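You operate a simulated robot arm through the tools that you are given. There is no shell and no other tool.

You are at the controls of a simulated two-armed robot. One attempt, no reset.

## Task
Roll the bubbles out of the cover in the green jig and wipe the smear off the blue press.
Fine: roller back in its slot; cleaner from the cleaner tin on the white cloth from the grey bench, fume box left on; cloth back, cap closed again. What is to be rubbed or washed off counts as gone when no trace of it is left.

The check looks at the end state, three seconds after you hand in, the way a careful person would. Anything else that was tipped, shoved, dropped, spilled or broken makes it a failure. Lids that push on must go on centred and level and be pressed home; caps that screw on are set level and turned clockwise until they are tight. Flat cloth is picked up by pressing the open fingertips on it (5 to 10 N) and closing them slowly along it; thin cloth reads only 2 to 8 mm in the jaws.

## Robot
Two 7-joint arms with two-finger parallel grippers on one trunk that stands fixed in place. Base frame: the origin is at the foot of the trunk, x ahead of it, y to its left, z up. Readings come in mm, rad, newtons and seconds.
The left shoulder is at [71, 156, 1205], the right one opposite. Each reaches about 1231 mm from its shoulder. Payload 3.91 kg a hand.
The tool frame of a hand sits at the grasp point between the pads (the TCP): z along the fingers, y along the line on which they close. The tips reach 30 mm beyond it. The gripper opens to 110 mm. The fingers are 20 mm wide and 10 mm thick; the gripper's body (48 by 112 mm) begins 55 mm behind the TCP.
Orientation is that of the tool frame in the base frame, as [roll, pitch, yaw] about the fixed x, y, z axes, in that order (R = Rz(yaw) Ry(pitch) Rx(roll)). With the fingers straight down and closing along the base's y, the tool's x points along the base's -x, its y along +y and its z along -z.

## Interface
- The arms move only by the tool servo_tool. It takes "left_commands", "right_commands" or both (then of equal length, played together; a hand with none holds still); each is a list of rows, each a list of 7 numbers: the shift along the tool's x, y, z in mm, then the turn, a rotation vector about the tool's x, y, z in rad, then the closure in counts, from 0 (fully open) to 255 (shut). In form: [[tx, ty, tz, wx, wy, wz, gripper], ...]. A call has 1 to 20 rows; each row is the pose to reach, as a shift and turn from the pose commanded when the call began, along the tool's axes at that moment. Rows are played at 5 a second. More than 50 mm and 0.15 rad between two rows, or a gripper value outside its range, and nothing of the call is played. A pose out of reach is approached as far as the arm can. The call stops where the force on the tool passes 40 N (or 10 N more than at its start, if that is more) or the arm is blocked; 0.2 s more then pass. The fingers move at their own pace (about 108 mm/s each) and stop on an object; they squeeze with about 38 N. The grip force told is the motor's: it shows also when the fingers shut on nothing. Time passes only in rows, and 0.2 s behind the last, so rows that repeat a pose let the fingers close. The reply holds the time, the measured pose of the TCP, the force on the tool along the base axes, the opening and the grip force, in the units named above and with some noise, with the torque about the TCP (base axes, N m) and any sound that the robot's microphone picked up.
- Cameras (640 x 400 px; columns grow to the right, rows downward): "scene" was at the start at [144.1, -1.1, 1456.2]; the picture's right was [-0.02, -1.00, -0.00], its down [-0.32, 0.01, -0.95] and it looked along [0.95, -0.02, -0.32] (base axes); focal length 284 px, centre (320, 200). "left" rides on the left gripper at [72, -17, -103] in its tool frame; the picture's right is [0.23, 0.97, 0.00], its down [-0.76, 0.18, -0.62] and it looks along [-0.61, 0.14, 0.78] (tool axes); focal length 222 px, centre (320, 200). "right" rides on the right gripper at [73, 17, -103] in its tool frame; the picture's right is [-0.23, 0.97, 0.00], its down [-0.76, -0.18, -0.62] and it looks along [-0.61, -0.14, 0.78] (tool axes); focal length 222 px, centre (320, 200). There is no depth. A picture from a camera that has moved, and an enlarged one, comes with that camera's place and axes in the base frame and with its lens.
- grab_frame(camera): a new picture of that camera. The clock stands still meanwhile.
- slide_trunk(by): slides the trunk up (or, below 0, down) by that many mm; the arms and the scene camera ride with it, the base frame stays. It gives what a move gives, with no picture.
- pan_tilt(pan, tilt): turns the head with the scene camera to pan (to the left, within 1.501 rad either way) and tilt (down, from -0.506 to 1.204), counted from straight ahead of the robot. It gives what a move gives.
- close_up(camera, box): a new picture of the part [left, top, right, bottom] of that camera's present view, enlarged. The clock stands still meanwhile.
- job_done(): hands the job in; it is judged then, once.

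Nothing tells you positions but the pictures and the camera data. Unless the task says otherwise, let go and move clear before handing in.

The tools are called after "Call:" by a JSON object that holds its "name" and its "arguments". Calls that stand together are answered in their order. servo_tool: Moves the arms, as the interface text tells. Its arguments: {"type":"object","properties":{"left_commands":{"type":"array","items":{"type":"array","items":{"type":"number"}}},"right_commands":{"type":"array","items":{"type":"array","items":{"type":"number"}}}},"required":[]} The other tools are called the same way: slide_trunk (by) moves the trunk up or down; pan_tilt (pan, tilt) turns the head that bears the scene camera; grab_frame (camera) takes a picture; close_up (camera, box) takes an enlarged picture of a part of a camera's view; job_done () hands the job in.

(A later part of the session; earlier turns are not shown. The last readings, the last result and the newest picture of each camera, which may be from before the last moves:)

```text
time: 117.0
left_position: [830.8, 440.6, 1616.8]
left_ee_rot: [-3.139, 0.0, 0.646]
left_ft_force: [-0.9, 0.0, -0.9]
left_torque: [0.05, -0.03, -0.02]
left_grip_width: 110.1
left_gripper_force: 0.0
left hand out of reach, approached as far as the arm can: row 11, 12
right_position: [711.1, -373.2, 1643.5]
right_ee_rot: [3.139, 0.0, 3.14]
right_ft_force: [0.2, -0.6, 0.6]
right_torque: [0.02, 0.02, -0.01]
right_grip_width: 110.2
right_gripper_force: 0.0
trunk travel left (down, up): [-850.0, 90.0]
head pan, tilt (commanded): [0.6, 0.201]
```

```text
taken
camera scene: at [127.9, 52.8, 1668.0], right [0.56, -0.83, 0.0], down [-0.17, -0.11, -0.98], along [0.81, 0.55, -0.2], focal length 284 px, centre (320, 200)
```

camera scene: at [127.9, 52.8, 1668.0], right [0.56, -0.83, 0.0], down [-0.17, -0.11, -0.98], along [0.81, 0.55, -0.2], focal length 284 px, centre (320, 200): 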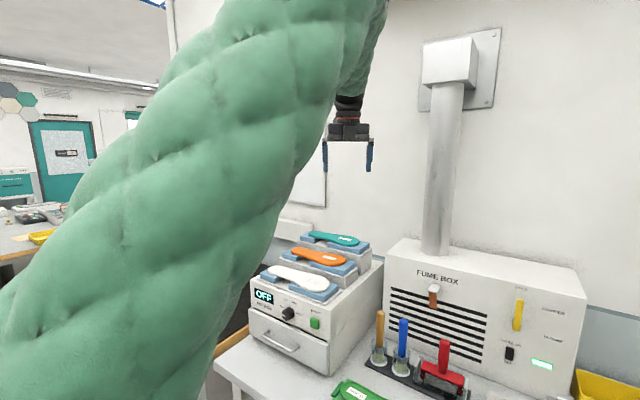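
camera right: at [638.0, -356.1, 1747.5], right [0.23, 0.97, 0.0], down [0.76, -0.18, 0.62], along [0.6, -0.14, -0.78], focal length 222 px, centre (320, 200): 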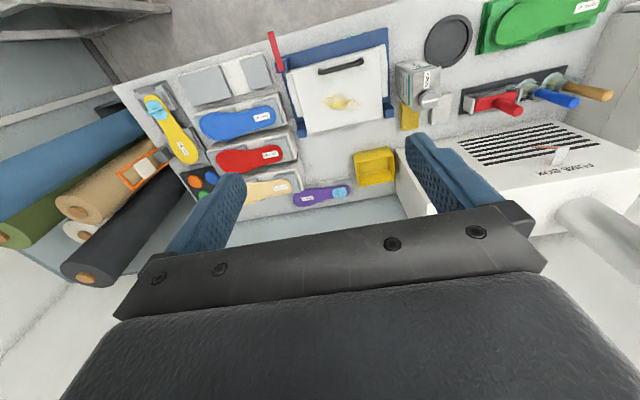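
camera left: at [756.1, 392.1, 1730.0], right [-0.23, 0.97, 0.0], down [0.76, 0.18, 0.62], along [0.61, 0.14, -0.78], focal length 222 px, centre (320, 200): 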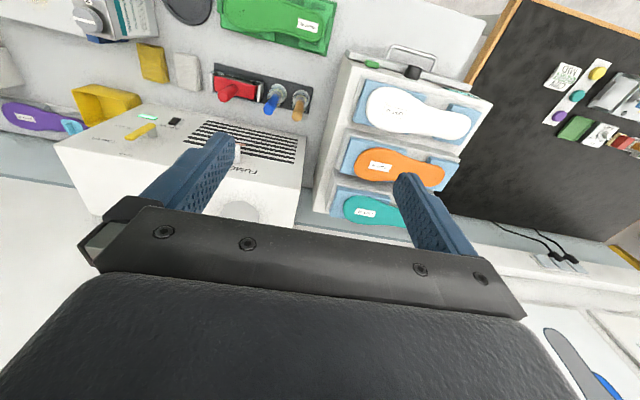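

The elbow has swung over to the upper left. Now I'll rotate the hand back to its normal yaw and see whether the elbow stays out.

Call:
{"name": "servo_tool", "arguments": {"left_commands": [[0, 0, 0, 0, 0, -0.139, 0], [0, 0, 0, 0, 0, -0.278, 0], [0, 0, 0, 0, 0, -0.417, 0], [0, 0, 0, 0, 0, -0.556, 0], [0, 0, 0, 0, 0, -0.695, 0], [0, 0, 0, 0, 0, -0.834, 0], [0, 0, 0, 0, 0, -0.973, 0], [0, 0, 0, 0, 0, -1.112, 0], [0, 0, 0, 0, 0, -1.251, 0], [0, 0, 0, 0, 0, -1.39, 0], [0, 0, 0, 0, 0, -1.529, 0], [0, 0, 0, 0, 0, -1.668, 0], [0, 0, 0, 0, 0, -1.807, 0], [0, 0, 0, 0, 0, -1.946, 0], [0, 0, 0, 0, 0, -2.085, 0], [0, 0, 0, 0, 0, -2.224, 0], [0, 0, 0, 0, 0, -2.363, 0], [0, 0, 0, 0, 0, -2.495, 0]]}}

Call:
{"name": "grab_frame", "arguments": {"camera": "scene"}}

```text
time: 120.8
left_position: [830.8, 443.0, 1616.6]
left_ee_rot: [3.14, -0.003, -3.138]
left_ft_force: [0.0, -0.3, 0.1]
left_torque: [0.02, 0.02, 0.02]
left_grip_width: 110.1
left_gripper_force: 0.1
right_position: [711.1, -371.8, 1644.1]
right_ee_rot: [3.139, -0.003, 3.141]
right_ft_force: [-0.8, -0.4, 0.1]
right_torque: [-0.03, 0.02, 0.0]
right_grip_width: 110.0
right_gripper_force: 0.0
trunk travel left (down, up): [-850.0, 90.0]
head pan, tilt (commanded): [0.6, 0.201]
```

```text
taken
camera scene: at [128.0, 53.5, 1668.0], right [0.56, -0.83, 0.0], down [-0.17, -0.11, -0.98], along [0.81, 0.55, -0.2], focal length 284 px, centre (320, 200)
```

scene: 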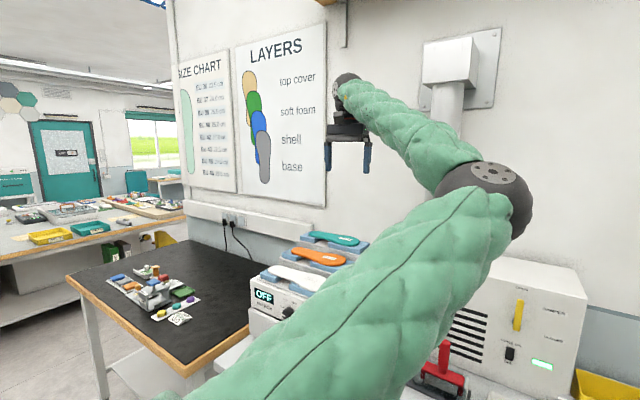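

Call:
{"name": "servo_tool", "arguments": {"left_commands": [[0, 0, 0, 0, 0, 0.14, 0], [0, 0, 0, 0, 0, 0.28, 0], [0, 0, 0, 0, 0, 0.42, 0], [0, 0, 0, 0, 0, 0.56, 0], [0, 0, 0, 0, 0, 0.7, 0], [0, 0, 0, 0, 0, 0.84, 0], [0, 0, 0, 0, 0, 0.98, 0], [0, 0, 0, 0, 0, 1.12, 0], [0, 0, 0, 0, 0, 1.26, 0], [0, 0, 0, 0, 0, 1.4, 0], [0, 0, 0, 0, 0, 1.54, 0], [0, 0, 0, 0, 0, 1.68, 0], [0, 0, 0, 0, 0, 1.82, 0], [0, 0, 0, 0, 0, 1.96, 0], [0, 0, 0, 0, 0, 2.1, 0], [0, 0, 0, 0, 0, 2.24, 0], [0, 0, 0, 0, 0, 2.38, 0], [0, 0, 0, 0, 0, 2.495, 0]]}}

Call:
{"name": "grab_frame", "arguments": {"camera": "scene"}}

```text
time: 124.6
left_position: [828.5, 441.3, 1618.9]
left_ee_rot: [-3.139, -0.001, 0.644]
left_ft_force: [0.0, -0.8, 1.4]
left_torque: [0.03, 0.02, -0.03]
left_grip_width: 110.0
left_gripper_force: 0.0
right_position: [707.2, -373.3, 1645.7]
right_ee_rot: [3.141, 0.001, 3.14]
right_ft_force: [0.4, 0.3, -0.1]
right_torque: [0.01, 0.01, -0.03]
right_grip_width: 110.0
right_gripper_force: 0.0
trunk travel left (down, up): [-850.0, 90.0]
head pan, tilt (commanded): [0.6, 0.201]
```

```text
taken
camera scene: at [124.7, 53.1, 1668.2], right [0.56, -0.83, 0.0], down [-0.16, -0.11, -0.98], along [0.81, 0.55, -0.2], focal length 284 px, centre (320, 200)
```

scene: 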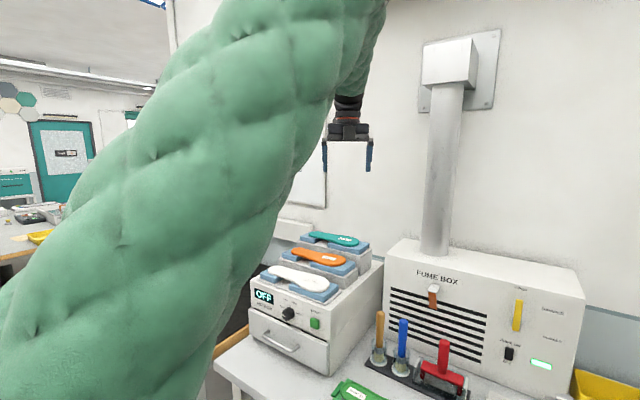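

Call:
{"name": "servo_tool", "arguments": {"left_commands": [[-36, 10, 7, 0, 0, 0, 0], [-72, 21, 15, 0, 0, 0, 0], [-108, 31, 22, 0, 0, 0, 0], [-144, 42, 30, 0, 0, 0, 0], [-180, 52, 37, 0, 0, 0, 0], [-216, 63, 45, 0, 0, 0, 0], [-252, 73, 52, 0, 0, 0, 0], [-288, 84, 60, 0, 0, 0, 0]]}}

Call:
{"name": "grab_frame", "arguments": {"camera": "scene"}}

Call:
{"name": "grab_frame", "arguments": {"camera": "right"}}

```text
time: 126.6
left_position: [750.0, 346.0, 1595.0]
left_ee_rot: [3.063, 0.079, 0.722]
left_ft_force: [0.7, -0.8, -0.4]
left_torque: [0.01, 0.01, -0.01]
left_grip_width: 110.0
left_gripper_force: 0.0
left hand out of reach, approached as far as the arm can: row 2, 3, 4, 5, 6, 7, 8
right_position: [710.0, -372.3, 1644.2]
right_ee_rot: [3.141, -0.002, -3.141]
right_ft_force: [0.0, -0.1, 0.0]
right_torque: [-0.01, 0.03, 0.01]
right_grip_width: 110.1
right_gripper_force: 0.1
trunk travel left (down, up): [-850.0, 90.0]
head pan, tilt (commanded): [0.6, 0.201]
stopped in row 8 (left hand): the arm was blocked; the commanded pose is now the measured one
```

```text
taken
camera scene: at [127.7, 53.3, 1668.0], right [0.56, -0.83, 0.0], down [-0.17, -0.11, -0.98], along [0.81, 0.55, -0.2], focal length 284 px, centre (320, 200)
```

scene: 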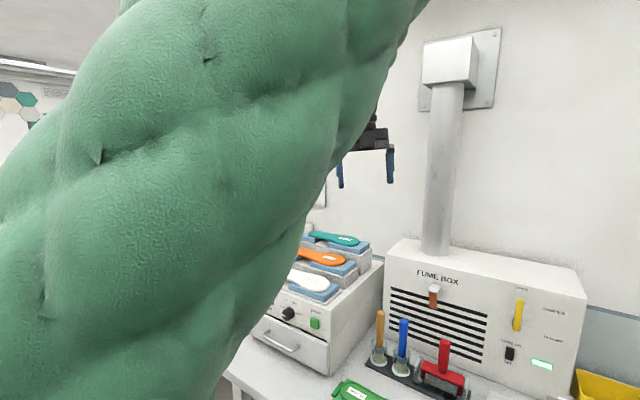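

```text
taken
camera right: at [637.5, -356.1, 1747.6], right [0.23, 0.97, 0.0], down [0.76, -0.18, 0.62], along [0.61, -0.14, -0.78], focal length 222 px, centre (320, 200)
```

right: 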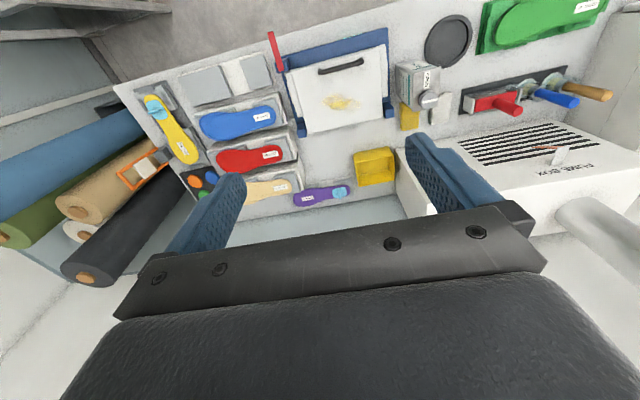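

Call:
{"name": "servo_tool", "arguments": {"left_commands": [[0, 0, 0, 0, 0, -0.14, 0], [0, 0, 0, 0, 0, -0.28, 0], [0, 0, 0, 0, 0, -0.42, 0], [0, 0, 0, 0, 0, -0.56, 0], [0, 0, 0, 0, 0, -0.7, 0], [0, 0, 0, 0, 0, -0.84, 0], [0, 0, 0, 0, 0, -0.98, 0], [0, 0, 0, 0, 0, -1.12, 0], [0, 0, 0, 0, 0, -1.26, 0], [0, 0, 0, 0, 0, -1.4, 0], [0, 0, 0, 0, 0, -1.54, 0], [0, 0, 0, 0, 0, -1.68, 0], [0, 0, 0, 0, 0, -1.82, 0], [0, 0, 0, 0, 0, -1.96, 0], [0, 0, 0, 0, 0, -2.1, 0], [0, 0, 0, 0, 0, -2.24, 0], [0, 0, 0, 0, 0, -2.38, 0], [0, 0, 0, 0, 0, -2.42, 0]]}}

Call:
{"name": "servo_tool", "arguments": {"left_commands": [[0, 0, 0, 0, 0, -0.14, 0], [0, 0, 0, 0, 0, -0.28, 0], [0, 0, 0, 0, 0, -0.42, 0], [0, 0, 0, 0, 0, -0.56, 0], [0, 0, 0, 0, 0, -0.7, 0], [0, 0, 0, 0, 0, -0.84, 0], [0, 0, 0, 0, 0, -0.98, 0], [0, 0, 0, 0, 0, -1.12, 0], [0, 0, 0, 0, 0, -1.26, 0], [0, 0, 0, 0, 0, -1.4, 0]]}}

Call:
{"name": "grab_frame", "arguments": {"camera": "scene"}}

```text
time: 127.5
left_position: [738.4, 412.1, 1588.7]
left_ee_rot: [3.039, 0.208, 1.196]
left_ft_force: [0.9, 0.1, 0.5]
left_torque: [-0.04, 0.01, 0.0]
left_grip_width: 110.0
left_gripper_force: 0.1
right_position: [712.1, -372.5, 1644.2]
right_ee_rot: [3.138, -0.004, -3.142]
right_ft_force: [1.4, -0.4, -0.6]
right_torque: [-0.01, 0.0, -0.01]
right_grip_width: 110.1
right_gripper_force: 0.0
trunk travel left (down, up): [-850.0, 90.0]
head pan, tilt (commanded): [0.6, 0.201]
stopped in row 4 (left hand): the arm was blocked; the commanded pose is now the measured one
```

```text
time: 129.9
left_position: [725.9, 468.4, 1569.0]
left_ee_rot: [-2.887, 0.153, 2.697]
left_ft_force: [-0.2, 0.3, 0.2]
left_torque: [0.0, 0.0, 0.02]
left_grip_width: 109.9
left_gripper_force: 0.1
right_position: [711.6, -373.0, 1644.2]
right_ee_rot: [3.141, -0.002, 3.141]
right_ft_force: [-0.1, -0.1, -0.1]
right_torque: [0.02, -0.02, -0.01]
right_grip_width: 110.0
right_gripper_force: 0.1
trunk travel left (down, up): [-850.0, 90.0]
head pan, tilt (commanded): [0.6, 0.201]
stopped in row 10 (left hand): the arm was blocked; the commanded pose is now the measured one
```

```text
taken
camera scene: at [128.1, 53.8, 1668.0], right [0.56, -0.83, 0.0], down [-0.17, -0.11, -0.98], along [0.81, 0.55, -0.2], focal length 284 px, centre (320, 200)
```

scene: 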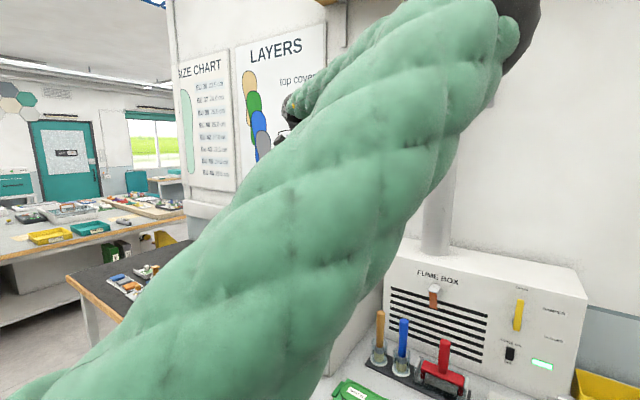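

Call:
{"name": "servo_tool", "arguments": {"left_commands": [[-8, -3, 12, -0.048, -0.12, -0.0114, 0], [-16, -6, 25, -0.096, -0.239, -0.0228, 0], [-24, -10, 37, -0.144, -0.359, -0.0343, 0], [-33, -13, 50, -0.192, -0.479, -0.0457, 0], [-41, -16, 62, -0.24, -0.598, -0.0571, 0], [-49, -19, 75, -0.288, -0.718, -0.0685, 0], [-57, -22, 87, -0.336, -0.838, -0.0799, 0], [-65, -25, 100, -0.384, -0.957, -0.0913, 0], [-74, -28, 112, -0.432, -1.077, -0.1028, 0], [-82, -32, 125, -0.48, -1.197, -0.1142, 0], [-90, -35, 137, -0.528, -1.316, -0.1256, 0], [-98, -38, 150, -0.576, -1.436, -0.137, 0]]}}

Call:
{"name": "grab_frame", "arguments": {"camera": "scene"}}

```text
time: 130.9
left_position: [756.6, 455.0, 1394.2]
left_ee_rot: [-2.943, 0.448, 2.924]
left_ft_force: [-0.1, -0.8, -0.1]
left_torque: [0.03, -0.01, 0.0]
left_grip_width: 110.2
left_gripper_force: 0.1
right_position: [714.9, -373.1, 1643.5]
right_ee_rot: [3.14, -0.003, 3.14]
right_ft_force: [0.6, 0.6, 0.3]
right_torque: [0.03, 0.01, -0.01]
right_grip_width: 110.2
right_gripper_force: 0.0
trunk travel left (down, up): [-850.0, 90.0]
head pan, tilt (commanded): [0.6, 0.201]
stopped in row 5 (left hand): the arm was blocked; the commanded pose is now the measured one
```

```text
taken
camera scene: at [130.8, 52.5, 1667.7], right [0.56, -0.83, 0.0], down [-0.17, -0.11, -0.98], along [0.81, 0.55, -0.2], focal length 284 px, centre (320, 200)
```

scene: 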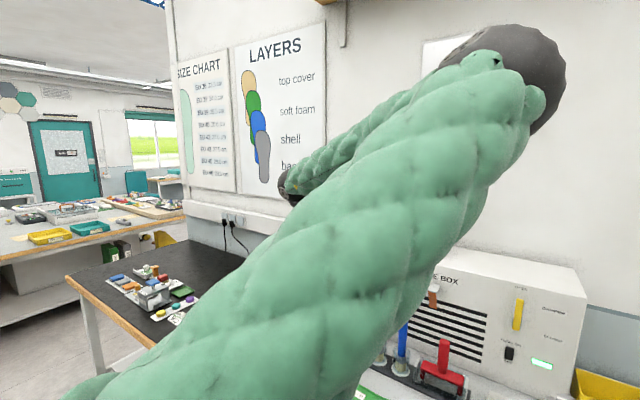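

Call:
{"name": "servo_tool", "arguments": {"left_commands": [[-3.5, 1.8, 3.6, -0.0186, -0.0565, -0.0005, 0], [-7.1, 3.7, 7.2, -0.0371, -0.113, -0.0011, 0], [-10.6, 5.5, 10.9, -0.0557, -0.1695, -0.0016, 0], [-14.1, 7.3, 14.5, -0.0742, -0.226, -0.0022, 0], [-17.7, 9.2, 18.1, -0.0928, -0.2825, -0.0027, 0], [-21.2, 11, 21.8, -0.1114, -0.339, -0.0032, 0], [-24.7, 12.8, 25.4, -0.1299, -0.3955, -0.0038, 0], [-28.3, 14.6, 29, -0.1485, -0.452, -0.0043, 0], [-31.8, 16.5, 32.6, -0.167, -0.5085, -0.0049, 0], [-35.3, 18.3, 36.2, -0.1856, -0.565, -0.0054, 0], [-38.9, 20.1, 39.9, -0.2042, -0.6216, -0.0059, 0], [-42.4, 22, 43.5, -0.2227, -0.6781, -0.0065, 0], [-46, 23.8, 47.1, -0.2413, -0.7346, -0.007, 0], [-49.5, 25.6, 50.7, -0.2598, -0.7911, -0.0076, 0], [-53, 27.5, 54.4, -0.2784, -0.8476, -0.0081, 0], [-56.6, 29.3, 58, -0.297, -0.9041, -0.0086, 0], [-60.1, 31.1, 61.6, -0.3155, -0.9606, -0.0092, 0], [-63.6, 32.9, 65.2, -0.3341, -1.0171, -0.0097, 0], [-67.2, 34.8, 68.9, -0.3526, -1.0736, -0.0103, 0], [-70.7, 36.6, 72.5, -0.3712, -1.1301, -0.0108, 0]]}}

Call:
{"name": "grab_frame", "arguments": {"camera": "scene"}}

```text
time: 135.1
left_position: [856.3, 452.7, 1357.6]
left_ee_rot: [0.254, 1.567, 0.247]
left_ft_force: [0.6, 0.4, 0.0]
left_torque: [-0.04, 0.01, 0.01]
left_grip_width: 110.2
left_gripper_force: 0.2
right_position: [712.0, -373.3, 1644.1]
right_ee_rot: [3.141, -0.004, 3.141]
right_ft_force: [-0.1, -0.4, -0.2]
right_torque: [-0.03, 0.02, -0.01]
right_grip_width: 110.0
right_gripper_force: 0.2
trunk travel left (down, up): [-850.0, 90.0]
head pan, tilt (commanded): [0.6, 0.201]
```

```text
taken
camera scene: at [128.5, 53.5, 1668.0], right [0.56, -0.83, 0.0], down [-0.17, -0.11, -0.98], along [0.81, 0.55, -0.2], focal length 284 px, centre (320, 200)
```

scene: 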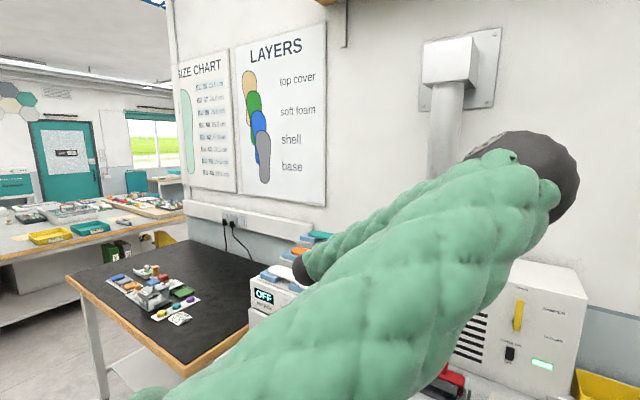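

Call:
{"name": "servo_tool", "arguments": {"left_commands": [[0, -12, -0.4, 0.06, 0, 0, 0], [0, -23.9, -1.4, 0.12, 0, 0, 0], [0, -35.8, -3.2, 0.18, 0, 0, 0], [0, -47.5, -5.7, 0.24, 0, 0, 0], [0, -59.1, -8.9, 0.3, 0, 0, 0], [0, -70.5, -12.8, 0.36, 0, 0, 0], [0, -81.6, -17.4, 0.42, 0, 0, 0], [0, -92.4, -22.6, 0.48, 0, 0, 0], [0, -102.8, -28.5, 0.54, 0, 0, 0], [0, -112.9, -34.9, 0.6, 0, 0, 0], [0, -122.6, -42, 0.66, 0, 0, 0], [0, -131.9, -49.6, 0.72, 0, 0, 0], [0, -140.7, -57.8, 0.78, 0, 0, 0], [0, -148.9, -66.5, 0.84, 0, 0, 0], [0, -156.7, -75.7, 0.9, 0, 0, 0], [0, -163.8, -85.3, 0.96, 0, 0, 0], [0, -170.4, -95.3, 1.02, 0, 0, 0], [0, -176.4, -105.7, 1.08, 0, 0, 0], [0, -181.7, -116.5, 1.14, 0, 0, 0], [0, -186.4, -127.5, 1.2, 0, 0, 0]]}}

Call:
{"name": "grab_frame", "arguments": {"camera": "scene"}}

```text
time: 139.3
left_position: [729.7, 270.6, 1360.6]
left_ee_rot: [2.606, 1.559, 1.404]
left_ft_force: [-0.4, -0.3, 0.4]
left_torque: [-0.02, 0.02, 0.01]
left_grip_width: 110.3
left_gripper_force: 0.0
left hand out of reach, approached as far as the arm can: row 20
right_position: [711.1, -373.1, 1644.9]
right_ee_rot: [3.141, -0.002, 3.14]
right_ft_force: [0.6, 0.1, -0.7]
right_torque: [-0.03, 0.0, -0.04]
right_grip_width: 110.2
right_gripper_force: 0.2
trunk travel left (down, up): [-850.0, 90.0]
head pan, tilt (commanded): [0.6, 0.201]
```

```text
taken
camera scene: at [127.7, 53.9, 1668.0], right [0.56, -0.83, 0.0], down [-0.16, -0.11, -0.98], along [0.81, 0.55, -0.2], focal length 284 px, centre (320, 200)
```

scene: 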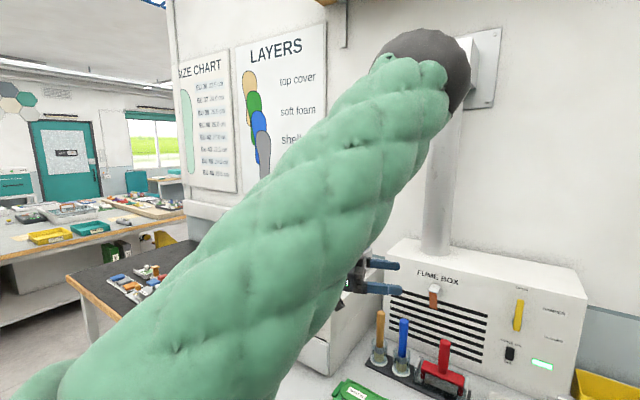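

The elbow is swinging over the top as intended. Next I'll tip the pointing hand upward to drive the elbow further round to the left.

Call:
{"name": "servo_tool", "arguments": {"left_commands": [[-12, 0, -0.4, 0, -0.06, 0, 0], [-23.9, 0, -1.4, 0, -0.12, 0, 0], [-35.8, 0, -3.2, 0, -0.18, 0, 0], [-47.5, 0, -5.7, 0, -0.24, 0, 0], [-59.1, 0, -8.9, 0, -0.3, 0, 0], [-70.5, 0, -12.8, 0, -0.36, 0, 0], [-81.6, 0, -17.4, 0, -0.42, 0, 0], [-92.4, 0, -22.6, 0, -0.48, 0, 0], [-102.8, 0, -28.5, 0, -0.54, 0, 0], [-112.9, 0, -34.9, 0, -0.6, 0, 0], [-122.6, 0, -42, 0, -0.66, 0, 0], [-131.9, 0, -49.6, 0, -0.72, 0, 0], [-140.7, 0, -57.8, 0, -0.78, 0, 0], [-148.9, 0, -66.5, 0, -0.84, 0, 0], [-156.7, 0, -75.7, 0, -0.9, 0, 0]]}}

Call:
{"name": "grab_frame", "arguments": {"camera": "scene"}}

```text
time: 142.5
left_position: [672.9, 458.3, 1650.4]
left_ee_rot: [-0.177, 1.019, -1.204]
left_ft_force: [-1.6, 1.0, 0.6]
left_torque: [0.07, 0.05, 0.05]
left_grip_width: 110.0
left_gripper_force: 0.0
left hand out of reach, approached as far as the arm can: row 1, 2, 3, 4, 5, 6, 7, 8, 9, 10, 11, 12, 13, 14, 15
right_position: [698.3, -364.9, 1652.4]
right_ee_rot: [-3.139, 0.006, -3.14]
right_ft_force: [-2.1, 0.4, 0.6]
right_torque: [-0.02, -0.09, -0.01]
right_grip_width: 110.0
right_gripper_force: 0.1
trunk travel left (down, up): [-850.0, 90.0]
head pan, tilt (commanded): [0.6, 0.201]
```

```text
taken
camera scene: at [115.9, 59.9, 1668.8], right [0.56, -0.83, 0.01], down [-0.16, -0.12, -0.98], along [0.81, 0.55, -0.2], focal length 284 px, centre (320, 200)
```

scene: 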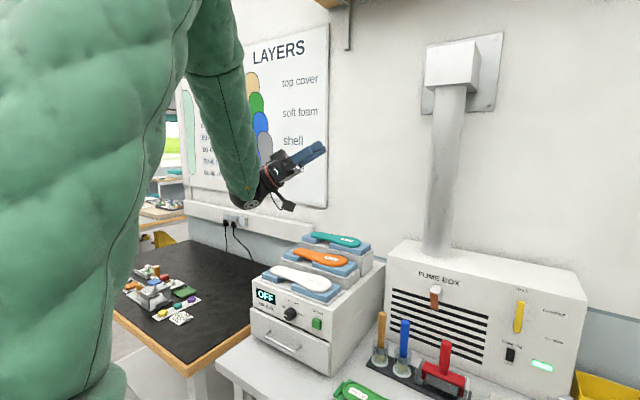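

The elbow is now out on the upper left. Slowly rotating the hand toward fingers-down from here.

Call:
{"name": "servo_tool", "arguments": {"left_commands": [[7.5, -0.3, -5, -0.0405, 0.0656, -0.0187, 0], [15, -0.7, -10, -0.0809, 0.1312, -0.0375, 0], [22.6, -1, -15, -0.1214, 0.1969, -0.0562, 0], [30, -1.3, -20, -0.1618, 0.2625, -0.0749, 0], [37.6, -1.7, -25, -0.2023, 0.3281, -0.0937, 0], [45, -2, -30, -0.2427, 0.3937, -0.1124, 0], [52.6, -2.4, -35, -0.2832, 0.4594, -0.1312, 0], [60, -2.7, -40, -0.3237, 0.525, -0.1499, 0], [67.7, -3, -45, -0.3641, 0.5906, -0.1686, 0], [75, -3.4, -50, -0.4046, 0.6562, -0.1874, 0], [82.7, -3.7, -54, -0.445, 0.7218, -0.2061, 0], [90, -4, -59, -0.4855, 0.7875, -0.2248, 0], [97.8, -4.4, -64, -0.5259, 0.8531, -0.2436, 0], [105, -4.7, -69, -0.5664, 0.9187, -0.2623, 0]]}}

Call:
{"name": "grab_frame", "arguments": {"camera": "scene"}}

```text
time: 145.5
left_position: [664.6, 454.6, 1524.1]
left_ee_rot: [-2.517, 0.932, -3.105]
left_ft_force: [-0.4, -0.4, 0.0]
left_torque: [-0.02, -0.01, -0.01]
left_grip_width: 110.2
left_gripper_force: 0.1
right_position: [710.6, -372.4, 1644.5]
right_ee_rot: [-3.141, -0.003, 3.141]
right_ft_force: [-0.3, -0.3, 0.2]
right_torque: [0.01, 0.0, -0.01]
right_grip_width: 110.2
right_gripper_force: 0.0
trunk travel left (down, up): [-850.0, 90.0]
head pan, tilt (commanded): [0.6, 0.201]
```

```text
taken
camera scene: at [128.3, 53.3, 1668.0], right [0.57, -0.82, 0.0], down [-0.17, -0.11, -0.98], along [0.81, 0.55, -0.2], focal length 284 px, centre (320, 200)
```

scene: 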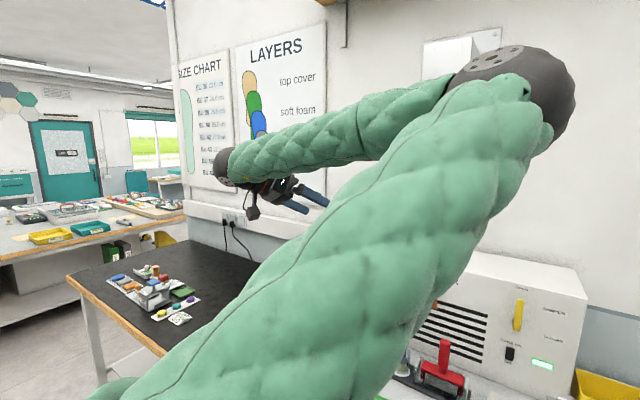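

Call:
{"name": "servo_tool", "arguments": {"left_commands": [[3.1, -8.8, 14.1, 0.0296, -0.0194, 0.026, 0], [6.1, -17.6, 28.1, 0.0591, -0.0387, 0.052, 0], [9.2, -26.4, 42.2, 0.0887, -0.0581, 0.078, 0], [12.3, -35.3, 56.3, 0.1182, -0.0774, 0.104, 0], [15.4, -44.1, 70.4, 0.1478, -0.0968, 0.13, 0], [18.4, -52.9, 84.4, 0.1773, -0.1162, 0.156, 0], [21.5, -61.7, 98.5, 0.2069, -0.1355, 0.182, 0], [24.6, -70.5, 112.6, 0.2364, -0.1549, 0.208, 0], [27.6, -79.3, 126.6, 0.266, -0.1742, 0.234, 0], [30.7, -88.2, 140.7, 0.2956, -0.1936, 0.26, 0], [33.8, -97, 154.8, 0.3251, -0.213, 0.286, 0], [36.8, -105.8, 168.8, 0.3547, -0.2323, 0.312, 0], [39.9, -114.6, 182.9, 0.3842, -0.2517, 0.338, 0], [43, -123.4, 197, 0.4138, -0.271, 0.364, 0], [46.1, -132.2, 211, 0.4433, -0.2904, 0.39, 0], [49.1, -141, 225.1, 0.4729, -0.3098, 0.416, 0], [52.2, -149.9, 239.2, 0.5024, -0.3291, 0.442, 0], [55.3, -158.7, 253.3, 0.532, -0.3485, 0.468, 0], [58.3, -167.5, 267.3, 0.5615, -0.3678, 0.494, 0], [61.4, -176.3, 281.4, 0.5911, -0.3872, 0.5201, 0]]}}

Call:
{"name": "grab_frame", "arguments": {"camera": "scene"}}

```text
time: 146.9
left_position: [687.6, 385.8, 1402.8]
left_ee_rot: [-2.405, 0.963, 3.134]
left_ft_force: [0.3, 0.8, 1.0]
left_torque: [-0.01, -0.02, 0.02]
left_grip_width: 110.1
left_gripper_force: 0.1
right_position: [711.9, -372.1, 1644.1]
right_ee_rot: [-3.141, -0.003, 3.14]
right_ft_force: [-0.8, 0.2, -0.7]
right_torque: [0.02, 0.02, 0.0]
right_grip_width: 110.0
right_gripper_force: 0.0
trunk travel left (down, up): [-850.0, 90.0]
head pan, tilt (commanded): [0.6, 0.201]
stopped in row 6 (left hand): the arm was blocked; the commanded pose is now the measured one
```

```text
taken
camera scene: at [128.2, 53.6, 1668.0], right [0.56, -0.83, 0.0], down [-0.17, -0.11, -0.98], along [0.81, 0.55, -0.2], focal length 284 px, centre (320, 200)
```

scene: 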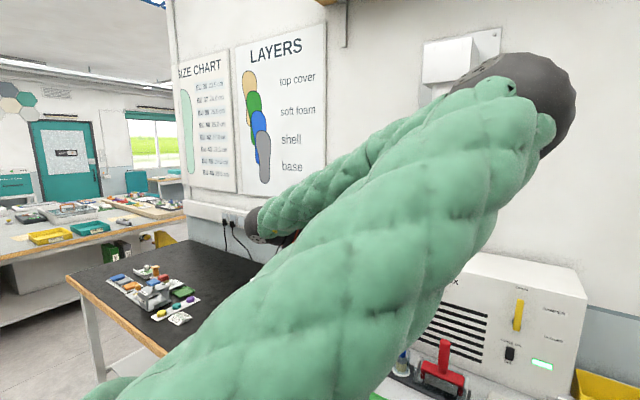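

I'll stop fighting the left elbow: the rest can be done with the right arm. I'll park the left arm high on the left, out of the way.

Call:
{"name": "servo_tool", "arguments": {"left_commands": [[-12.8, 1.8, -2.1, -0.0341, 0.0458, -0.018, 0], [-25.7, 3.7, -4.1, -0.0682, 0.0915, -0.0361, 0], [-38.5, 5.5, -6.2, -0.1022, 0.1373, -0.0541, 0], [-51.3, 7.4, -8.3, -0.1363, 0.1831, -0.0722, 0], [-64.2, 9.2, -10.4, -0.1704, 0.2288, -0.0902, 0], [-77, 11, -12.4, -0.2045, 0.2746, -0.1083, 0], [-89.8, 12.9, -14.5, -0.2385, 0.3204, -0.1263, 0], [-102.6, 14.7, -16.6, -0.2726, 0.3661, -0.1444, 0], [-115.5, 16.6, -18.6, -0.3067, 0.4119, -0.1624, 0], [-128.3, 18.4, -20.7, -0.3408, 0.4577, -0.1805, 0], [-141.1, 20.2, -22.8, -0.3748, 0.5034, -0.1985, 0], [-154, 22.1, -24.8, -0.4089, 0.5492, -0.2165, 0], [-166.8, 23.9, -26.9, -0.443, 0.5949, -0.2346, 0], [-179.6, 25.8, -29, -0.4771, 0.6407, -0.2526, 0], [-192.5, 27.6, -31.1, -0.5111, 0.6865, -0.2707, 0], [-205.3, 29.4, -33.1, -0.5452, 0.7322, -0.2887, 0], [-218.1, 31.3, -35.2, -0.5793, 0.778, -0.3068, 0], [-230.9, 33.1, -37.3, -0.6134, 0.8238, -0.3248, 0], [-243.8, 35, -39.3, -0.6474, 0.8695, -0.3429, 0], [-256.6, 36.8, -41.4, -0.6815, 0.9153, -0.3609, 0]]}}

Call:
{"name": "grab_frame", "arguments": {"camera": "scene"}}

```text
time: 148.4
left_position: [730.8, 418.9, 1376.0]
left_ee_rot: [-2.663, 0.523, 3.078]
left_ft_force: [1.2, -0.6, 0.1]
left_torque: [0.02, 0.03, 0.0]
left_grip_width: 110.0
left_gripper_force: 0.1
right_position: [711.8, -372.3, 1643.6]
right_ee_rot: [3.14, -0.001, -3.14]
right_ft_force: [1.3, -0.6, -0.3]
right_torque: [-0.02, 0.01, -0.01]
right_grip_width: 110.0
right_gripper_force: 0.1
trunk travel left (down, up): [-850.0, 90.0]
head pan, tilt (commanded): [0.6, 0.201]
stopped in row 7 (left hand): the arm was blocked; the commanded pose is now the measured one
```

```text
taken
camera scene: at [128.6, 53.4, 1667.9], right [0.56, -0.83, 0.0], down [-0.17, -0.11, -0.98], along [0.81, 0.55, -0.2], focal length 284 px, centre (320, 200)
```

scene: 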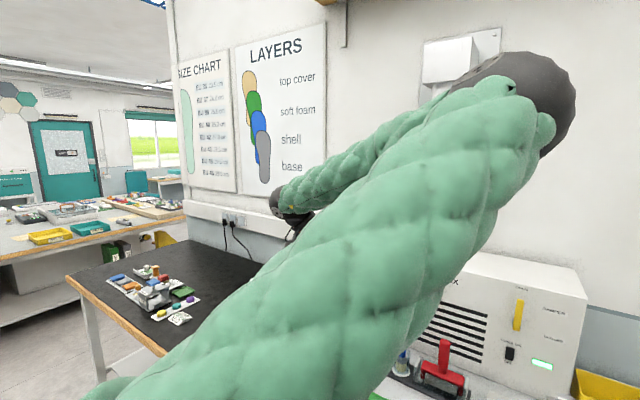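

Call:
{"name": "servo_tool", "arguments": {"left_commands": [[0, 0, 0, 0, 0.02, 0, 0], [0, 0, 0, 0, 0.04, 0, 0], [0, 0, 0, 0, 0.06, 0, 0], [0, 0, 0, 0, 0.08, 0, 0], [0, 0, 0, 0, 0.1, 0, 0], [0, 0, 0, 0, 0.12, 0, 0]]}}

Call:
{"name": "servo_tool", "arguments": {"left_commands": [[-5, 0, 0, -0.02, 0.02, 0, 0], [-10, 0, 0, -0.04, 0.04, 0, 0], [-15, 0, 0, -0.06, 0.06, 0, 0], [-20, 0, 0, -0.08, 0.08, 0, 0], [-25, 0, 0, -0.1, 0.1, 0, 0], [-30, 0, 0, -0.12, 0.12, 0, 0]]}}

```text
time: 149.8
left_position: [730.7, 417.4, 1377.1]
left_ee_rot: [-2.694, 0.418, 3.015]
left_ft_force: [0.7, 0.9, -0.3]
left_torque: [0.02, 0.0, 0.01]
left_grip_width: 109.9
left_gripper_force: 0.0
right_position: [710.9, -372.3, 1642.7]
right_ee_rot: [3.139, -0.003, 3.14]
right_ft_force: [-0.2, 0.8, 0.9]
right_torque: [0.03, 0.01, 0.0]
right_grip_width: 109.8
right_gripper_force: 0.1
trunk travel left (down, up): [-850.0, 90.0]
head pan, tilt (commanded): [0.6, 0.201]
```

```text
time: 151.2
left_position: [755.1, 424.4, 1373.9]
left_ee_rot: [-2.821, 0.289, 2.986]
left_ft_force: [0.3, 0.3, -0.4]
left_torque: [-0.04, 0.01, 0.01]
left_grip_width: 110.2
left_gripper_force: 0.2
right_position: [711.0, -372.7, 1643.9]
right_ee_rot: [3.14, -0.003, 3.141]
right_ft_force: [0.2, -0.7, 0.0]
right_torque: [0.01, -0.04, 0.03]
right_grip_width: 110.0
right_gripper_force: 0.0
trunk travel left (down, up): [-850.0, 90.0]
head pan, tilt (commanded): [0.6, 0.201]
```

Call:
{"name": "servo_tool", "arguments": {"left_commands": [[-0.9, -0.9, -2.7, -0.017, 0.0131, -0.01, 0], [-1.7, -1.8, -5.5, -0.034, 0.0261, -0.02, 0], [-2.6, -2.7, -8.2, -0.051, 0.0392, -0.0299, 0], [-3.4, -3.6, -10.9, -0.068, 0.0523, -0.0399, 0], [-4.3, -4.5, -13.7, -0.0851, 0.0654, -0.0499, 0], [-5.1, -5.4, -16.4, -0.1021, 0.0784, -0.0599, 0], [-6, -6.3, -19.1, -0.1191, 0.0915, -0.0699, 0], [-6.8, -7.2, -21.8, -0.1361, 0.1046, -0.0798, 0], [-7.7, -8.1, -24.6, -0.1531, 0.1176, -0.0898, 0], [-8.5, -9, -27.3, -0.1701, 0.1307, -0.0998, 0], [-9.4, -9.9, -30, -0.1871, 0.1438, -0.1098, 0], [-10.2, -10.8, -32.8, -0.2041, 0.1568, -0.1198, 0], [-11.1, -11.7, -35.5, -0.2211, 0.1699, -0.1297, 0], [-11.9, -12.6, -38.2, -0.2381, 0.183, -0.1397, 0], [-12.8, -13.5, -41, -0.2552, 0.1961, -0.1497, 0], [-13.6, -14.4, -43.7, -0.2722, 0.2091, -0.1597, 0], [-14.5, -15.3, -46.4, -0.2892, 0.2222, -0.1697, 0], [-15.3, -16.2, -49.1, -0.3062, 0.2353, -0.1796, 0], [-16.2, -17.1, -51.9, -0.3232, 0.2483, -0.1896, 0], [-17, -18, -54.6, -0.3402, 0.2614, -0.1996, 0]]}}

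Call:
{"name": "pan_tilt", "arguments": {"pan": 0.0, "tilt": 0.7}}

Call:
{"name": "grab_frame", "arguments": {"camera": "scene"}}

```text
time: 153.6
left_position: [749.2, 428.6, 1330.3]
left_ee_rot: [-2.976, 0.011, 3.068]
left_ft_force: [0.3, 0.4, -0.1]
left_torque: [0.0, -0.01, 0.04]
left_grip_width: 110.1
left_gripper_force: 0.1
right_position: [710.9, -372.4, 1644.0]
right_ee_rot: [3.14, -0.001, -3.141]
right_ft_force: [0.0, 0.4, -0.4]
right_torque: [-0.04, 0.03, -0.01]
right_grip_width: 110.3
right_gripper_force: 0.1
trunk travel left (down, up): [-850.0, 90.0]
head pan, tilt (commanded): [0.6, 0.201]
stopped in row 12 (left hand): the arm was blocked; the commanded pose is now the measured one
```

```text
time: 154.6
left_position: [747.9, 428.5, 1331.4]
left_ee_rot: [-2.979, 0.012, 3.068]
left_ft_force: [0.1, -0.3, 0.5]
left_torque: [0.02, -0.01, 0.0]
left_grip_width: 109.8
left_gripper_force: 0.0
right_position: [710.6, -372.1, 1644.8]
right_ee_rot: [3.14, -0.001, 3.141]
right_ft_force: [-1.1, -1.1, 0.5]
right_torque: [0.01, 0.02, -0.06]
right_grip_width: 110.1
right_gripper_force: 0.0
trunk travel left (down, up): [-850.0, 90.0]
head pan, tilt (commanded): [0.0, 0.7]
```

```text
taken
camera scene: at [135.9, 0.9, 1622.7], right [0.0, -1.0, 0.0], down [-0.64, 0.0, -0.77], along [0.77, 0.0, -0.64], focal length 284 px, centre (320, 200)
```

scene: 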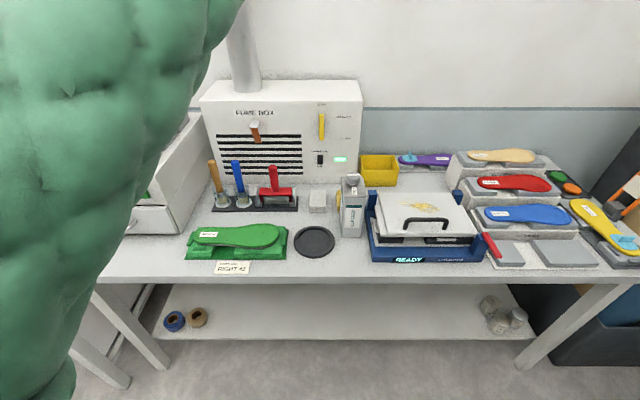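

The left elbow is now up and to the left, which is a workable posture. I'll level the hand and shift it a little to test the motion.

Call:
{"name": "servo_tool", "arguments": {"left_commands": [[-0.4, -6, 1, -0.0162, 0.0006, -0.0074, 0], [-0.9, -12, 2, -0.0324, 0.0012, -0.0148, 0], [-1.3, -18, 3, -0.0486, 0.0018, -0.0222, 0], [-1.8, -24, 4, -0.0648, 0.0024, -0.0296, 0], [-2.2, -30, 5, -0.081, 0.003, -0.037, 0], [-2.6, -35, 6, -0.0973, 0.0036, -0.0444, 0], [-3.1, -41, 7, -0.1135, 0.0042, -0.0518, 0], [-3.5, -47, 8, -0.1297, 0.0048, -0.0592, 0], [-4, -53, 9, -0.1459, 0.0054, -0.0666, 0], [-4.4, -59, 9.7, -0.1621, 0.006, -0.074, 0]]}}

Call:
{"name": "grab_frame", "arguments": {"camera": "scene"}}

Call:
{"name": "grab_frame", "arguments": {"camera": "left"}}

```text
time: 156.5
left_position: [729.3, 394.3, 1236.1]
left_ee_rot: [-3.104, -0.139, -3.132]
left_ft_force: [0.5, 0.4, 0.3]
left_torque: [0.0, -0.02, 0.02]
left_grip_width: 109.9
left_gripper_force: 0.0
right_position: [711.1, -371.3, 1643.4]
right_ee_rot: [3.142, 0.0, -3.141]
right_ft_force: [0.5, 0.1, -0.6]
right_torque: [0.01, 0.01, 0.0]
right_grip_width: 110.1
right_gripper_force: 0.1
trunk travel left (down, up): [-850.0, 90.0]
head pan, tilt (commanded): [0.0, 0.7]
stopped in row 9 (left hand): the arm was blocked; the commanded pose is now the measured one
```

```text
taken
camera scene: at [136.2, 0.8, 1622.6], right [0.0, -1.0, 0.0], down [-0.64, 0.0, -0.76], along [0.76, 0.0, -0.64], focal length 284 px, centre (320, 200)
```

scene: 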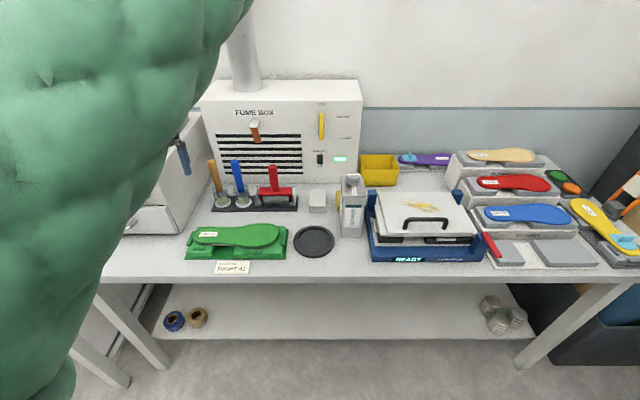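

```text
taken
camera left: at [672.9, 380.3, 1350.6], right [-0.24, 0.97, -0.01], down [0.84, 0.21, 0.51], along [0.49, 0.12, -0.86], focal length 222 px, centre (320, 200)
```

left: 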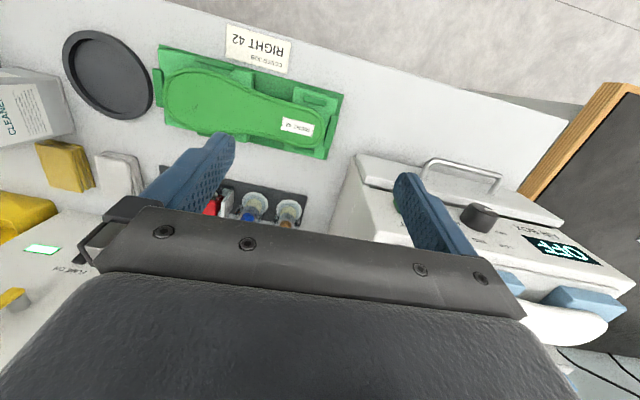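

The left hand is parked at (729, 394, 1236), clear of everything, so I'll leave it there. Now the right hand goes above the tin's cap for a closer look.

Call:
{"name": "servo_tool", "arguments": {"right_commands": [[-14, 24, 36, 0, 0, 0, 0], [-28, 48, 71, 0, 0, 0, 0], [-42, 73, 107, 0, 0, 0, 0], [-57, 97, 143, 0, 0, 0, 0], [-71, 122, 179, 0, 0, 0, 0], [-85, 146, 214, 0, 0, 0, 0], [-99, 170, 250, 0, 0, 0, 0], [-113, 195, 286, 0, 0, 0, 0], [-128, 219, 322, 0, 0, 0, 0], [-142, 244, 357, 0, 0, 0, 0], [-156, 268, 374, 0, 0, 0, 0]]}}

Call:
{"name": "grab_frame", "arguments": {"camera": "right"}}

Call:
{"name": "grab_frame", "arguments": {"camera": "scene"}}

```text
time: 158.9
left_position: [732.2, 394.4, 1236.3]
left_ee_rot: [-3.101, -0.136, -3.135]
left_ft_force: [0.2, -0.3, 0.1]
left_torque: [-0.01, 0.02, 0.0]
left_grip_width: 109.9
left_gripper_force: 0.2
right_position: [866.9, -101.2, 1269.6]
right_ee_rot: [-3.142, -0.003, -3.141]
right_ft_force: [0.1, 1.2, 0.0]
right_torque: [0.0, 0.02, -0.02]
right_grip_width: 109.8
right_gripper_force: 0.0
trunk travel left (down, up): [-850.0, 90.0]
head pan, tilt (commanded): [0.0, 0.7]
```

```text
taken
camera right: at [794.1, -84.7, 1372.7], right [0.23, 0.97, 0.0], down [0.76, -0.18, 0.62], along [0.6, -0.14, -0.78], focal length 222 px, centre (320, 200)
```

right: 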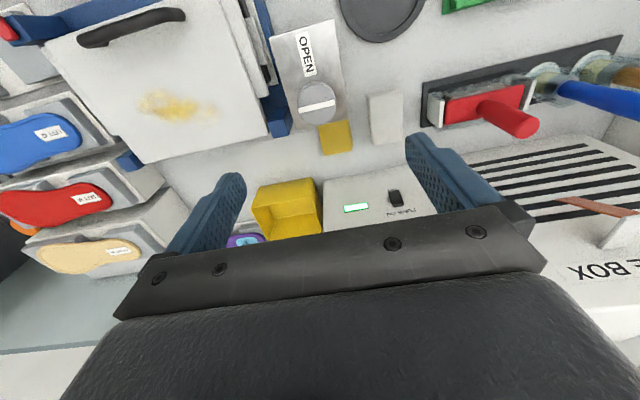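

```text
taken
camera scene: at [137.2, 2.7, 1622.5], right [0.0, -1.0, 0.0], down [-0.65, 0.0, -0.76], along [0.76, 0.0, -0.65], focal length 284 px, centre (320, 200)
```

scene: 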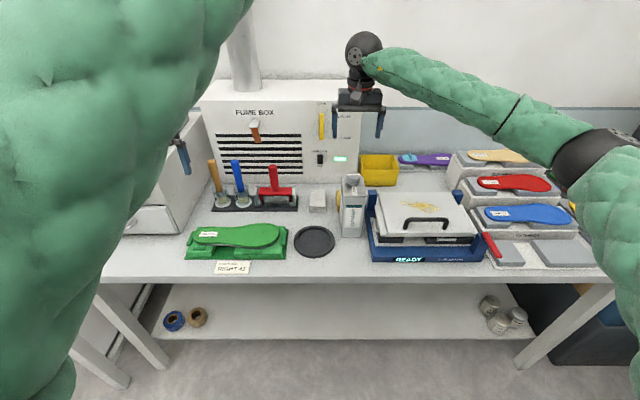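

Call:
{"name": "close_up", "arguments": {"camera": "right", "box": [250, 10, 420, 170]}}

Call:
{"name": "close_up", "arguments": {"camera": "right", "box": [290, 70, 350, 130]}}

Call:
{"name": "close_up", "arguments": {"camera": "scene", "box": [310, 160, 400, 250]}}

Call:
{"name": "close_up", "arguments": {"camera": "right", "box": [20, 0, 280, 170]}}

```text
2.50 times, centred on (335, 90) of right
camera zoom: at [794.1, -84.7, 1372.7], right [0.23, 0.97, 0.0], down [0.76, -0.18, 0.62], along [0.6, -0.14, -0.78], focal length 555 px, centre (282, 475)
```

zoom: 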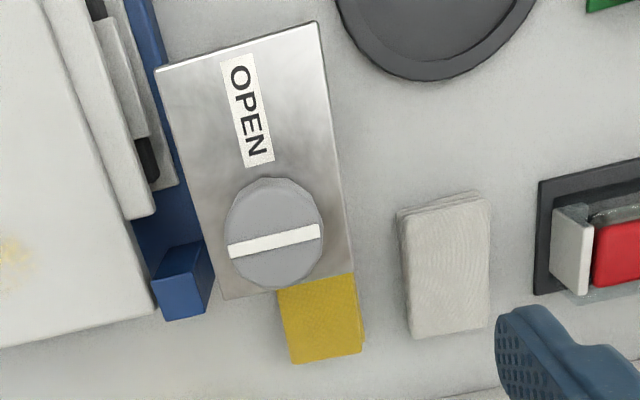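

```text
6.67 times, centred on (320, 100) of right
camera zoom: at [794.1, -84.7, 1372.7], right [0.23, 0.97, 0.0], down [0.76, -0.18, 0.62], along [0.6, -0.14, -0.78], focal length 1481 px, centre (320, 867)
```

zoom: 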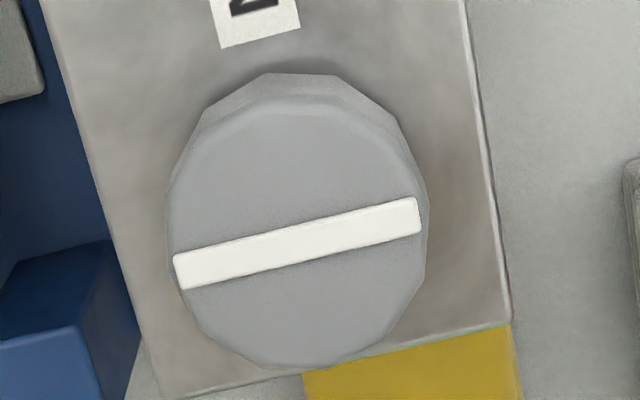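

```text
4.44 times, centred on (355, 205) of scene
camera zoom: at [137.2, 2.7, 1622.5], right [0.0, -1.0, 0.0], down [-0.65, 0.0, -0.76], along [0.76, 0.0, -0.65], focal length 1260 px, centre (164, 178)
```

zoom: 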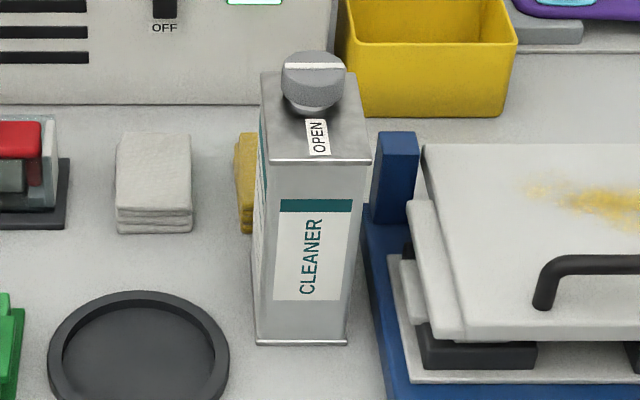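

```text
2.35 times, centred on (150, 85) of right
camera zoom: at [794.1, -84.7, 1372.7], right [0.23, 0.97, 0.0], down [0.76, -0.18, 0.62], along [0.6, -0.14, -0.78], focal length 523 px, centre (720, 471)
```

zoom: 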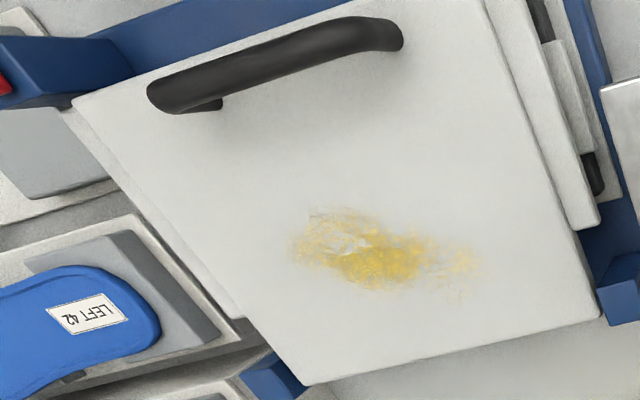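

The cap sits at about (863, −103), 42 mm across, its white bar crosswise. I'll pre-turn the hand +45°, centre over the cap and descend so the fingertips take the cap.

Call:
{"name": "servo_tool", "arguments": {"right_commands": [[1, -0.5, 0, 0, 0, 0.13, 0], [2, -1, 0, 0, 0, 0.26, 0], [3, -1.5, 0, 0, 0, 0.39, 0], [3.7, -2.2, 0, 0, 0, 0.52, 0], [3.7, -2.2, 0, 0, 0, 0.65, 0], [3.7, -2.2, 0, 0, 0, 0.785, 0], [3.7, -2.2, 45, 0, 0, 0.785, 0], [3.7, -2.2, 90, 0, 0, 0.785, 0], [3.7, -2.2, 110, 0, 0, 0.785, 0]]}}

Call:
{"name": "grab_frame", "arguments": {"camera": "right"}}

Call:
{"name": "close_up", "arguments": {"camera": "scene", "box": [300, 100, 420, 220]}}

```text
time: 160.9
left_position: [730.1, 393.1, 1239.2]
left_ee_rot: [-3.104, -0.135, -3.132]
left_ft_force: [-0.4, 0.4, 0.4]
left_torque: [-0.02, 0.0, 0.01]
left_grip_width: 109.8
left_gripper_force: 0.0
right_position: [863.8, -106.1, 1156.8]
right_ee_rot: [-3.141, -0.003, 2.356]
right_ft_force: [-0.1, -0.2, -0.2]
right_torque: [0.03, 0.01, -0.01]
right_grip_width: 109.8
right_gripper_force: 0.0
trunk travel left (down, up): [-850.0, 90.0]
head pan, tilt (commanded): [0.0, 0.7]
```

```text
taken
camera right: at [822.5, -44.8, 1260.0], right [0.85, 0.53, 0.0], down [0.41, -0.67, 0.62], along [0.33, -0.53, -0.78], focal length 222 px, centre (320, 200)
```

right: 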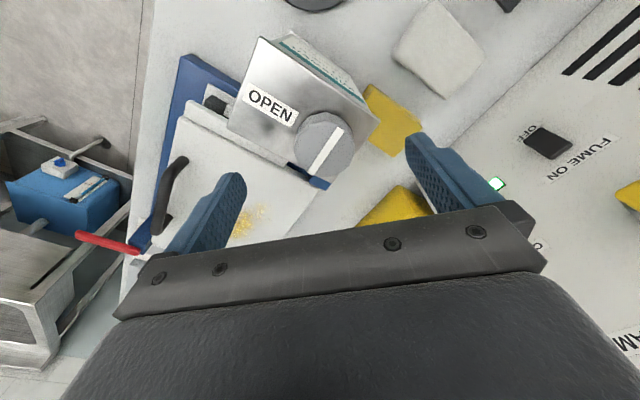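

```text
3.33 times, centred on (360, 160) of scene
camera zoom: at [135.8, 1.2, 1622.7], right [0.0, -1.0, 0.0], down [-0.64, 0.0, -0.76], along [0.76, 0.0, -0.64], focal length 945 px, centre (187, 333)
```

zoom: 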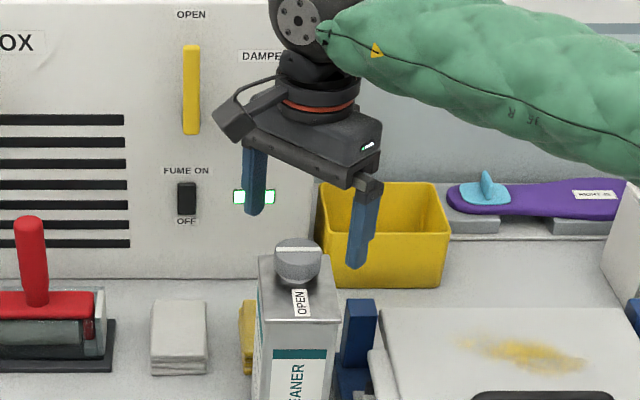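

Call:
{"name": "close_up", "arguments": {"camera": "right", "box": [280, 95, 380, 185]}}

Call:
{"name": "servo_tool", "arguments": {"right_commands": [[0, 0, 0, 0, 0, 0, 0]]}}

Call:
{"name": "servo_tool", "arguments": {"right_commands": [[0, 0, 0, 0, 0, 0, 0]]}}

```text
4.44 times, centred on (330, 140) of right
camera zoom: at [822.5, -44.8, 1260.0], right [0.85, 0.53, 0.0], down [0.41, -0.67, 0.62], along [0.33, -0.53, -0.78], focal length 987 px, centre (276, 467)
```

zoom: 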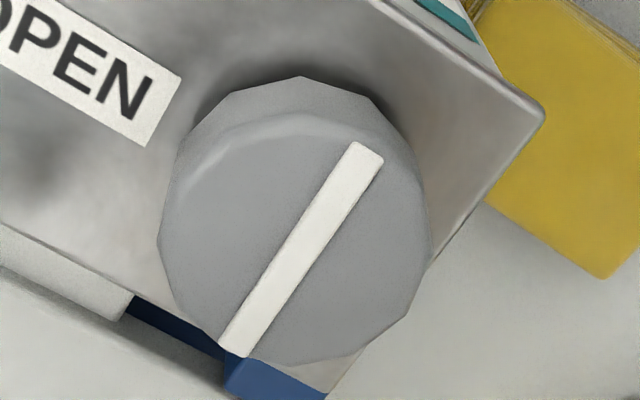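

```text
time: 161.3
left_position: [729.9, 393.6, 1238.0]
left_ee_rot: [-3.103, -0.138, -3.134]
left_ft_force: [0.1, -0.3, 0.3]
left_torque: [-0.03, -0.02, 0.0]
left_grip_width: 110.0
left_gripper_force: 0.0
right_position: [862.1, -106.8, 1156.3]
right_ee_rot: [-3.139, -0.002, 2.355]
right_ft_force: [0.4, -0.3, -0.1]
right_torque: [0.01, -0.01, 0.02]
right_grip_width: 110.2
right_gripper_force: 0.1
trunk travel left (down, up): [-850.0, 90.0]
head pan, tilt (commanded): [0.0, 0.7]
```

```text
time: 161.7
left_position: [730.1, 394.1, 1238.5]
left_ee_rot: [-3.104, -0.137, -3.133]
left_ft_force: [0.3, 0.2, -0.3]
left_torque: [-0.02, 0.01, 0.02]
left_grip_width: 110.1
left_gripper_force: 0.1
right_position: [863.3, -107.2, 1157.6]
right_ee_rot: [-3.141, -0.001, 2.356]
right_ft_force: [-0.4, -0.5, 0.2]
right_torque: [0.0, 0.01, -0.03]
right_grip_width: 110.1
right_gripper_force: 0.0
trunk travel left (down, up): [-850.0, 90.0]
head pan, tilt (commanded): [0.0, 0.7]
```

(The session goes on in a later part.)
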